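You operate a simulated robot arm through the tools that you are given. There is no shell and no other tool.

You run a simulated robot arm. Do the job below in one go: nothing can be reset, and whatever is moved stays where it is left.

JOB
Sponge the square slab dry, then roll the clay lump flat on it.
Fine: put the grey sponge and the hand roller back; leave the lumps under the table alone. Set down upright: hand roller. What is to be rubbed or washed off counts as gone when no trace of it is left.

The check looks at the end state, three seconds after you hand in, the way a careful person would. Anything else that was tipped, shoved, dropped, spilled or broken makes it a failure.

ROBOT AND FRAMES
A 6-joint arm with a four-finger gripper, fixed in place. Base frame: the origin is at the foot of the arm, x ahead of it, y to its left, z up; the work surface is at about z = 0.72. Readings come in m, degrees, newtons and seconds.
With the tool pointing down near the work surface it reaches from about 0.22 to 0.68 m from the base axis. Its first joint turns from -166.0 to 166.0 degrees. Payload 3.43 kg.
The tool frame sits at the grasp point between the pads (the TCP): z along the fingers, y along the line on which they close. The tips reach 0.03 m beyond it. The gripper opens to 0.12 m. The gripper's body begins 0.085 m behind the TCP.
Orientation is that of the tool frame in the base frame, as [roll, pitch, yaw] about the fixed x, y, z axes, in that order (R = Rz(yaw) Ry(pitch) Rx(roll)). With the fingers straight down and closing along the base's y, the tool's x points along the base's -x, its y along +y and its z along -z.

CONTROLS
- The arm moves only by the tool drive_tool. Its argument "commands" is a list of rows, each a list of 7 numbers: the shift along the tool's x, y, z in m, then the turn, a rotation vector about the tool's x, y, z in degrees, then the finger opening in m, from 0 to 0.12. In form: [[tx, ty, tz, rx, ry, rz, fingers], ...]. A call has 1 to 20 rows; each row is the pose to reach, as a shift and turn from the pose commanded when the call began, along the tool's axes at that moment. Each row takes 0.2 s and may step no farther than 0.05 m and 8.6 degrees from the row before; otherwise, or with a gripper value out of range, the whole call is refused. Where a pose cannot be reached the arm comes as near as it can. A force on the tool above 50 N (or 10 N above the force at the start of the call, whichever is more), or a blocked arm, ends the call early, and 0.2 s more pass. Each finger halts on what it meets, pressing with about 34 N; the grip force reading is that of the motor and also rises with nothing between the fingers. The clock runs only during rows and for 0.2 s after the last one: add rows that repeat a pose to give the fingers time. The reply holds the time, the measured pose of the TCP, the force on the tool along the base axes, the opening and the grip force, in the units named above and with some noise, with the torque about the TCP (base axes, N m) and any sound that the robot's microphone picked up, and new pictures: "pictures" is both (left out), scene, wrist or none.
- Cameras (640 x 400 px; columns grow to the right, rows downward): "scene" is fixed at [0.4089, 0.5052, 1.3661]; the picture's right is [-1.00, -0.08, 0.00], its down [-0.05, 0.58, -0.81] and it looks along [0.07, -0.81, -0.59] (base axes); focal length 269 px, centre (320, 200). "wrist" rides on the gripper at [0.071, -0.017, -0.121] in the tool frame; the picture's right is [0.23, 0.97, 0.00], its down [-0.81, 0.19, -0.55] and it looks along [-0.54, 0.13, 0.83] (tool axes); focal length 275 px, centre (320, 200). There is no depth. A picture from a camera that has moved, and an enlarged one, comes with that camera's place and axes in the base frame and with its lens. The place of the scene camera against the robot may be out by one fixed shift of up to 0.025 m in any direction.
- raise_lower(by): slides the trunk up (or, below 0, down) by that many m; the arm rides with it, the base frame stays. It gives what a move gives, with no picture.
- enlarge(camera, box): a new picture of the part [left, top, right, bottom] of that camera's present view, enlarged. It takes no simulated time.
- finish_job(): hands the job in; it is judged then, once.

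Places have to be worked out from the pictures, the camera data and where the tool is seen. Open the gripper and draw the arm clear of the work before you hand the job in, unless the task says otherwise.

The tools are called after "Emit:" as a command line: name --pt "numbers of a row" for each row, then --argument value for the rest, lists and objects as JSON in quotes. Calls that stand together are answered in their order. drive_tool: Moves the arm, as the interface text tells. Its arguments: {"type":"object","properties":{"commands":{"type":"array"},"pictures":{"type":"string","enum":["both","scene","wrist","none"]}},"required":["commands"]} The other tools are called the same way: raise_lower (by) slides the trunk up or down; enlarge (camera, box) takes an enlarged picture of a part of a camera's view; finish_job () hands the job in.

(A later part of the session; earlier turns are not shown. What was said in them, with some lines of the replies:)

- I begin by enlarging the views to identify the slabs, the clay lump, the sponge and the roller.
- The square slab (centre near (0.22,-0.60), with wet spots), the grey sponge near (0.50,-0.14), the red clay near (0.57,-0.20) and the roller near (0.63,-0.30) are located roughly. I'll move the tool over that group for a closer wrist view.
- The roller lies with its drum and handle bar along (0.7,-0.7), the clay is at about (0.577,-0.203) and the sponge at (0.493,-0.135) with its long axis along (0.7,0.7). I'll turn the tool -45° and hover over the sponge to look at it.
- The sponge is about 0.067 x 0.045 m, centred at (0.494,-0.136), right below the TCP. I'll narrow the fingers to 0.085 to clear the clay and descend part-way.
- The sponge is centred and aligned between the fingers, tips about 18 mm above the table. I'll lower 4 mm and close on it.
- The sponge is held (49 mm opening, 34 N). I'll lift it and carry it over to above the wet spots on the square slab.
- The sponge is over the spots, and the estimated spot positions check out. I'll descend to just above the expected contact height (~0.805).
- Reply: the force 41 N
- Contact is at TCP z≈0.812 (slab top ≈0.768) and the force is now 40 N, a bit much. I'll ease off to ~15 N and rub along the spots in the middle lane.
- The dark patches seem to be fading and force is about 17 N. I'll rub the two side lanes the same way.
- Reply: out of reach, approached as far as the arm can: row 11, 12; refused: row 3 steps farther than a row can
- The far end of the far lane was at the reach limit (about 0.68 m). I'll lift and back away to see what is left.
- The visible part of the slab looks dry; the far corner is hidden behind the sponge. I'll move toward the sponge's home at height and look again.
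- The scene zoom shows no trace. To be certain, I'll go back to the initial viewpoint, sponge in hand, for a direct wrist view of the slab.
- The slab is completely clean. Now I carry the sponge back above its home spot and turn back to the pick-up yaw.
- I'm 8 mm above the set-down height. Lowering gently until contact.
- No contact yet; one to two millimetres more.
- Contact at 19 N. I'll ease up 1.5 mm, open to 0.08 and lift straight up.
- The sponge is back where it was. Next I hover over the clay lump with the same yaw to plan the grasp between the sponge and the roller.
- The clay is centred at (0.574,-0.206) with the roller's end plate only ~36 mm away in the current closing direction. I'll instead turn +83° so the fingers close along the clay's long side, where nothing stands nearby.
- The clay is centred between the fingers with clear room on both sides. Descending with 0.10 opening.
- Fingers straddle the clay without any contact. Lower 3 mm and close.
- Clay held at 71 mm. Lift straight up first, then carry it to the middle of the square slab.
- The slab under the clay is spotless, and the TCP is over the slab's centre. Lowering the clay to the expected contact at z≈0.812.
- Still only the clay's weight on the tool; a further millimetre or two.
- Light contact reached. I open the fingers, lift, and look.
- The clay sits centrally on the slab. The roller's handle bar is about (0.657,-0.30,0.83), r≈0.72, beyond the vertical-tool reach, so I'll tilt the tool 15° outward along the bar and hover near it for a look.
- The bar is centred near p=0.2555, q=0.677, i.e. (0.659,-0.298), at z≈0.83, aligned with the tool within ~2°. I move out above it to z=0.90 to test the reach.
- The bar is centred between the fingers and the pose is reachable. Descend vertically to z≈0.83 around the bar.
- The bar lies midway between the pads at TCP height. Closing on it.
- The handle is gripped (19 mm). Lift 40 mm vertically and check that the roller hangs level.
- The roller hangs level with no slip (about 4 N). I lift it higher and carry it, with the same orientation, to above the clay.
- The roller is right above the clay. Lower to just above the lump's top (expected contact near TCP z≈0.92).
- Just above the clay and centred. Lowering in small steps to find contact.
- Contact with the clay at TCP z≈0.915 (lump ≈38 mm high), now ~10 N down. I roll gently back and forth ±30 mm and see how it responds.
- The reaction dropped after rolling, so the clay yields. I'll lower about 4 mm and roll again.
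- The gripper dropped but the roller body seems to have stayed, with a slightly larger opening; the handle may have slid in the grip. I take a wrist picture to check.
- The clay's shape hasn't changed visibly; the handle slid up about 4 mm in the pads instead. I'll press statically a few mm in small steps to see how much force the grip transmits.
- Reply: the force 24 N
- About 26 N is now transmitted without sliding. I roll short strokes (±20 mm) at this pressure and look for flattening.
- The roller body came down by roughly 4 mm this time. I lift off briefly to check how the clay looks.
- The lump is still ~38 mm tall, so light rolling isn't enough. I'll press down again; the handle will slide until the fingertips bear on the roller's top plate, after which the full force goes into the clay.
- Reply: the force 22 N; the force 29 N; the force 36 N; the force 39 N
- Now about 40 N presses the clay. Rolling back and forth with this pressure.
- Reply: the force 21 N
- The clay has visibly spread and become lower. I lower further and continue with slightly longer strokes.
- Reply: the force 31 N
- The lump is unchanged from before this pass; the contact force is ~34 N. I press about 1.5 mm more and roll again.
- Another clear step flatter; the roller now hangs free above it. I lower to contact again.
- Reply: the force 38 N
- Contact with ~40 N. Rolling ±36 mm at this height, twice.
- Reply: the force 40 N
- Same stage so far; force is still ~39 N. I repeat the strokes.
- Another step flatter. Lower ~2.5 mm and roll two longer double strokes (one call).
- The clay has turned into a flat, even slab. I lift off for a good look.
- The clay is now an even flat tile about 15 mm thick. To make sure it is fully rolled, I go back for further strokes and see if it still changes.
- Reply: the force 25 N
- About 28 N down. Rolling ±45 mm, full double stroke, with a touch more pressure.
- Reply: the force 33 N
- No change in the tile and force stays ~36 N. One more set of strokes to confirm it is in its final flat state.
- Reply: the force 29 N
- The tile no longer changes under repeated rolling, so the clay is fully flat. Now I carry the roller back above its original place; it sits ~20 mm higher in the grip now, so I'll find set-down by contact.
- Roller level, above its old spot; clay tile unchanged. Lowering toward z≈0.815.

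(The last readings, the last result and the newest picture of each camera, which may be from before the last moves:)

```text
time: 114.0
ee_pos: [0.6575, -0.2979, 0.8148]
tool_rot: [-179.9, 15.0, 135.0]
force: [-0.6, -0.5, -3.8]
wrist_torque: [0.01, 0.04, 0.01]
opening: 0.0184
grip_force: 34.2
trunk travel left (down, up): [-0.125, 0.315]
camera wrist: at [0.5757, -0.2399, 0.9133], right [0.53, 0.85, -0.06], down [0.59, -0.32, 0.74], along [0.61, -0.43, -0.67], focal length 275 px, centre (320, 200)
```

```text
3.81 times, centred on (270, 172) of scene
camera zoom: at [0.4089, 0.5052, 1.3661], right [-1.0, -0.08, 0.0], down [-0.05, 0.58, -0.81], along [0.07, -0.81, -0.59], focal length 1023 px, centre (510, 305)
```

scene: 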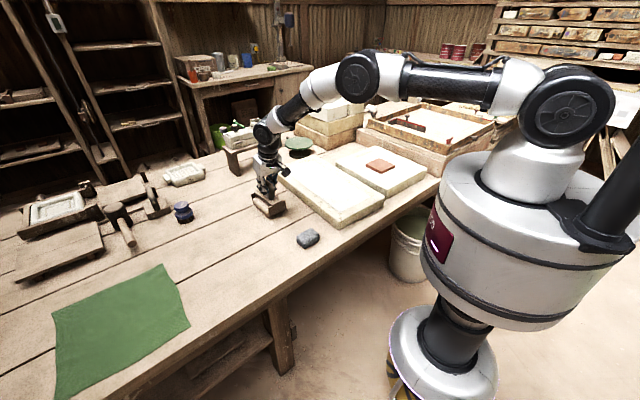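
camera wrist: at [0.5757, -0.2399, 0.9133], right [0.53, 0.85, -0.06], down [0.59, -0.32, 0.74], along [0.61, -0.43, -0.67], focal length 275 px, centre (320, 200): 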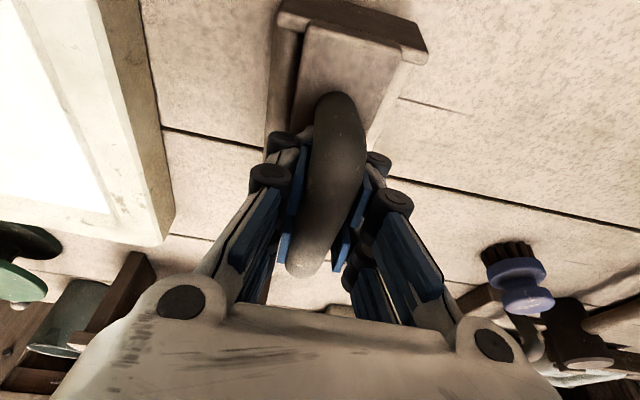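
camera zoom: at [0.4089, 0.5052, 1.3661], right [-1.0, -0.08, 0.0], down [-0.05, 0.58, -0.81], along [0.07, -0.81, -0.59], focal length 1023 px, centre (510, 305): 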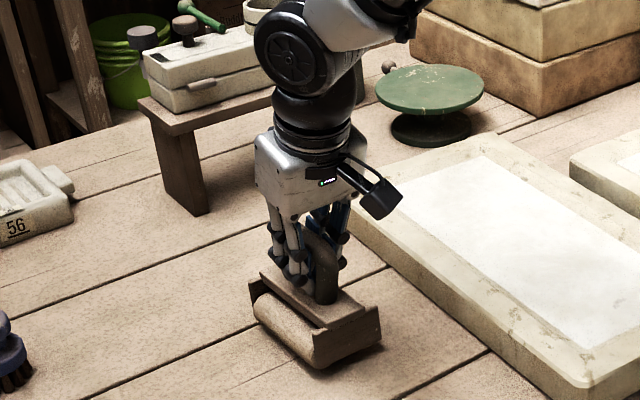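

The roller is about 6 mm above the table and within a few mm of its original place. Lowering gently until contact.

Emit:
drive_tool --pt "0.0005 0 0.0019 0 0 0 0" --pt "0.001 0 0.0039 0 0 0 0" --pictures "none"

Emit:
drive_tool --pt "0.0003 0 0.001 0 0 0 0" --pt "0.0005 0 0.0019 0 0 0 0" --pictures "none"

```text
time: 114.6
ee_pos: [0.6594, -0.2989, 0.8126]
tool_rot: [-180.0, 15.1, 135.1]
force: [-1.8, 1.4, 1.0]
wrist_torque: [-0.2, 0.04, -0.07]
opening: 0.0184
grip_force: 33.5
trunk travel left (down, up): [-0.125, 0.315]
```

```text
time: 115.2
ee_pos: [0.658, -0.2968, 0.8125]
tool_rot: [179.9, 15.2, 135.1]
force: [-2.8, 3.0, 10.7]
wrist_torque: [-0.51, -0.12, -0.07]
opening: 0.0184
grip_force: 33.8
trunk travel left (down, up): [-0.125, 0.315]
```

Firm but light contact (~14 N). I ease to near zero load and open the fingers slowly.

Emit:
drive_tool --pt "-0.0002 0 -0.0007 0 0 0 0.01" --pt "-0.0002 0 -0.0007 0 0 0 0.018" --pt "-0.0002 0 -0.0007 0 0 0 0.021" --pt "-0.0002 0 -0.0007 0 0 0 0.024" --pt "-0.0002 0 -0.0007 0 0 0 0.03" --pt "-0.0002 0 -0.0007 0 0 0 0.04" --pt "-0.0002 0 -0.0007 0 0 0 0.055" --pt "-0.0002 0 -0.0007 0 0 0 0.065" --pt "-0.0002 0 -0.0007 0 0 0 0.065"

Emit:
enlarge --camera "scene" --box '[225, 120, 315, 225]'

```text
time: 117.2
ee_pos: [0.6587, -0.2982, 0.8111]
tool_rot: [180.0, 15.1, 135.0]
force: [0.3, 0.1, -0.3]
wrist_torque: [0.01, 0.04, 0.0]
opening: 0.065
grip_force: 0.0
trunk travel left (down, up): [-0.125, 0.315]
camera wrist: at [0.5754, -0.2393, 0.9086], right [0.53, 0.85, -0.06], down [0.59, -0.32, 0.74], along [0.61, -0.43, -0.67], focal length 275 px, centre (320, 200)
```

scene: 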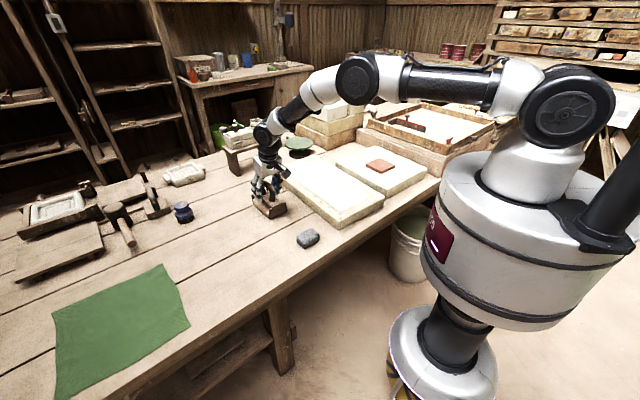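
wrist: 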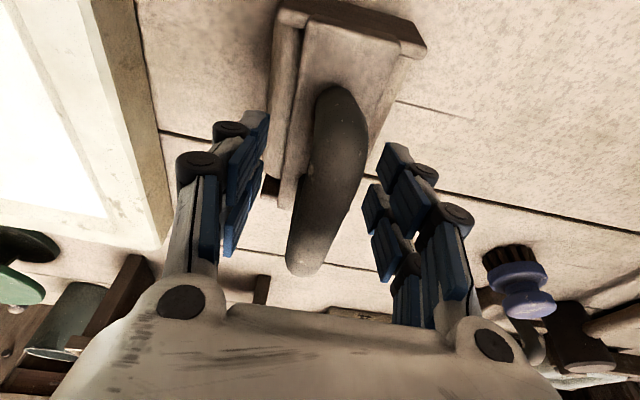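

```text
3.81 times, centred on (270, 172) of scene
camera zoom: at [0.4089, 0.5052, 1.3661], right [-1.0, -0.08, 0.0], down [-0.05, 0.58, -0.81], along [0.07, -0.81, -0.59], focal length 1023 px, centre (510, 305)
```

zoom: 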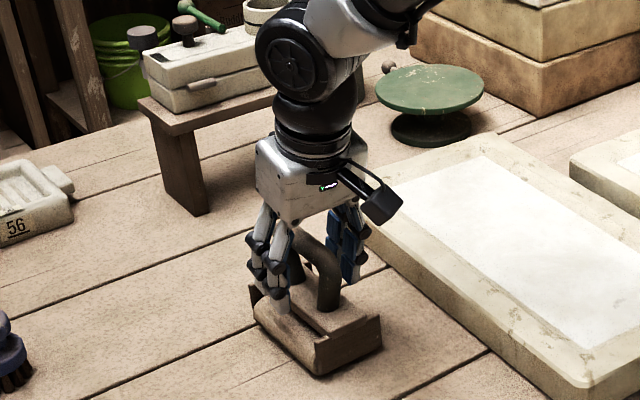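

The roller stands upright and free. I raise the tool vertically, clear of the handle, and then retreat.

Emit:
drive_tool --pt "-0.0026 0 -0.0097 0 0 0 0.065" --pt "-0.0078 0 -0.029 0 0 0 0.065" --pt "-0.0155 0 -0.058 0 0 0 0.07" --pt "-0.0259 0 -0.0966 0 0 0 0.08" --pt "-0.0362 0 -0.1352 0 0 0 0.08" --pt "-0.0362 0 -0.1352 0 0 0 0.08"

Emit:
enlarge --camera "scene" --box '[235, 165, 305, 225]'

```text
time: 118.6
ee_pos: [0.6583, -0.2968, 0.9518]
tool_rot: [180.0, 15.1, 135.0]
force: [0.6, -0.3, -0.6]
wrist_torque: [-0.01, -0.01, 0.02]
opening: 0.0799
grip_force: 0.1
trunk travel left (down, up): [-0.125, 0.315]
camera wrist: at [0.5749, -0.2387, 1.049], right [0.53, 0.85, -0.06], down [0.59, -0.32, 0.74], along [0.61, -0.43, -0.67], focal length 275 px, centre (320, 200)
```

scene: 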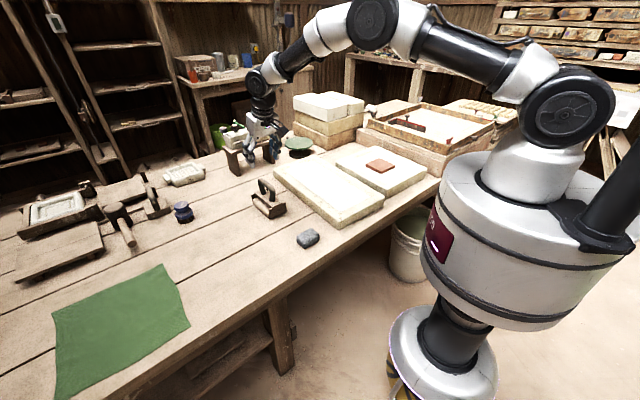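
wrist: 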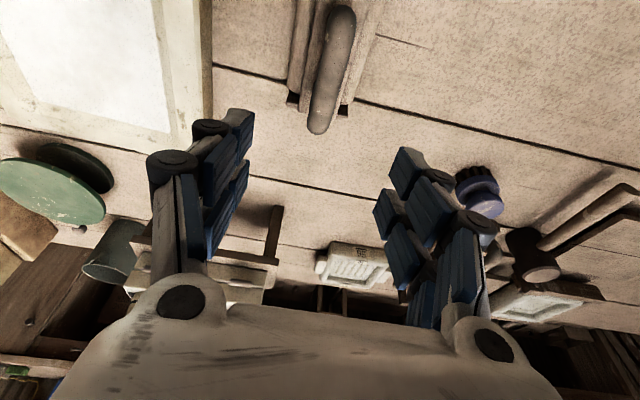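

```text
6.67 times, centred on (270, 195) of scene
camera zoom: at [0.4089, 0.5052, 1.3661], right [-1.0, -0.08, 0.0], down [-0.05, 0.58, -0.81], along [0.07, -0.81, -0.59], focal length 1791 px, centre (653, 233)
```

zoom: 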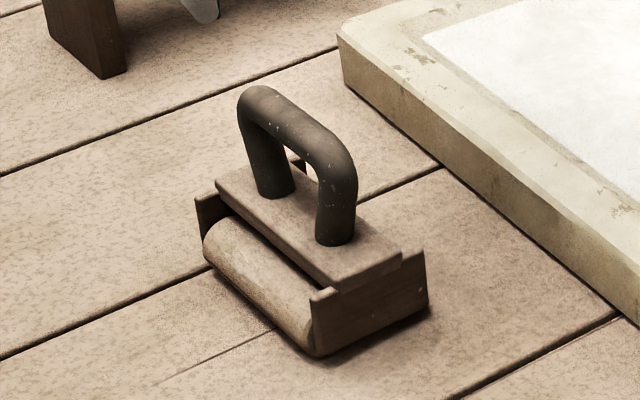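

The roller is back upright within ~5 mm of its original spot. I retract the arm up and away, un-tilting the tool.

Emit:
drive_tool --pt "-0.0104 0 -0.0386 0 0 0 0.08" --pt "0.0123 -0.0281 -0.063 0 1 0 0.09" --pt "0.0348 -0.0562 -0.0875 0 3 0 0.1" --pt "0.0574 -0.0844 -0.112 0 5 0 0.12" --pt "0.08 -0.1125 -0.1363 0 7 0 0.12" --pt "0.1025 -0.1406 -0.161 0 9 0 0.12" --pt "0.125 -0.1687 -0.185 0 11 0 0.12" --pt "0.1476 -0.1968 -0.21 0 13 0 0.12" --pt "0.17 -0.225 -0.2343 0 14 0 0.12" --pt "0.1927 -0.2531 -0.2587 0 15 0 0.12" --pt "0.1927 -0.2531 -0.2587 0 15 0 0.12"

Emit:
enlarge --camera "scene" --box '[220, 120, 440, 258]'

Emit:
enlarge --camera "scene" --box '[350, 130, 425, 185]'

```text
time: 121.0
ee_pos: [0.3004, -0.2974, 1.1521]
tool_rot: [180.0, 0.0, 135.0]
force: [0.2, 0.7, -0.9]
wrist_torque: [-0.02, -0.01, 0.01]
opening: 0.1201
grip_force: 0.0
trunk travel left (down, up): [-0.125, 0.315]
camera wrist: at [0.2377, -0.2593, 1.2719], right [0.52, 0.85, 0.0], down [0.71, -0.44, 0.55], along [0.47, -0.29, -0.83], focal length 275 px, centre (320, 200)
```

scene: 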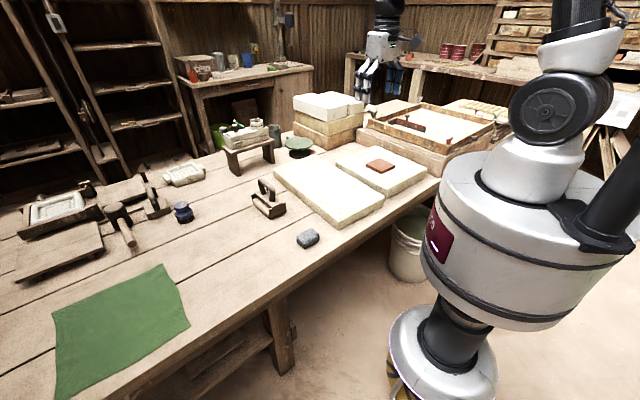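
wrist: 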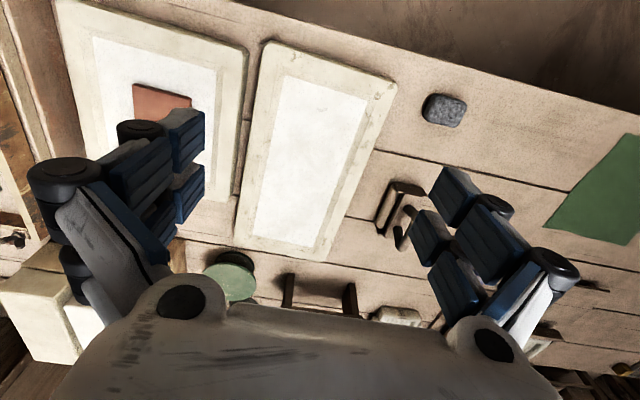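

```text
2.90 times, centred on (330, 189) of scene
camera zoom: at [0.4089, 0.5052, 1.3661], right [-1.0, -0.08, 0.0], down [-0.05, 0.58, -0.81], along [0.07, -0.81, -0.59], focal length 779 px, centre (291, 232)
```

zoom: 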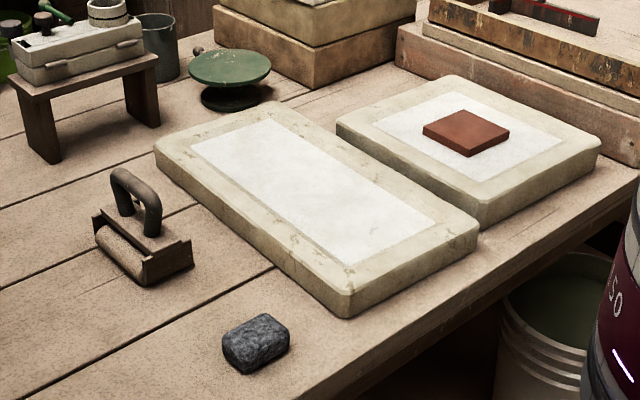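

```text
7.27 times, centred on (388, 158) of scene
camera zoom: at [0.4089, 0.5052, 1.3661], right [-1.0, -0.08, 0.0], down [-0.05, 0.58, -0.81], along [0.07, -0.81, -0.59], focal length 1954 px, centre (-171, 509)
```

zoom: 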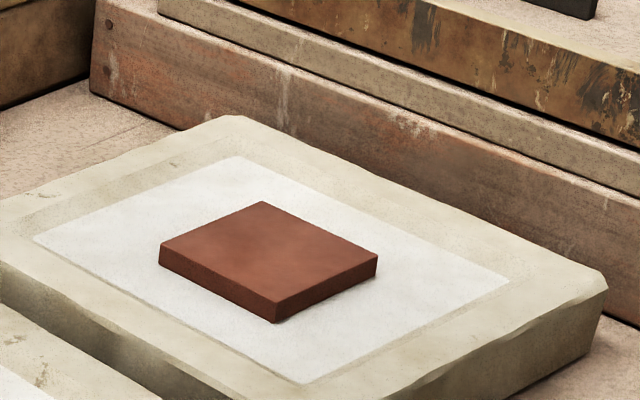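

The slab is dry and clean, and the clay lies on it as a flat tile. Sponge and upright roller are back in place, nothing else was disturbed, and the arm is clear with the gripper open, so I hand in the job.

Emit:
finish_job

```text
The job is handed in.
```

The square slab is sponged dry and the clay is rolled flat on it. I've handed the job in; no verdict came back with it.

- **Slab:** the pictures showed no trace of the wet spots before I put the clay down.
- **Clay:** it is now an even tile roughly 15 mm thick in the middle of the slab. The last two sets of strokes no longer flattened it.
- **Sponge:** it is back where it was.
- **Hand roller:** it stands upright about 5 mm from its original spot. The handle slid about 20 mm in the grip while I was pressing.

I did not touch the lumps under the table, and I saw nothing else moved or tipped in the last pictures. The gripper is open and the arm is clear of the work.
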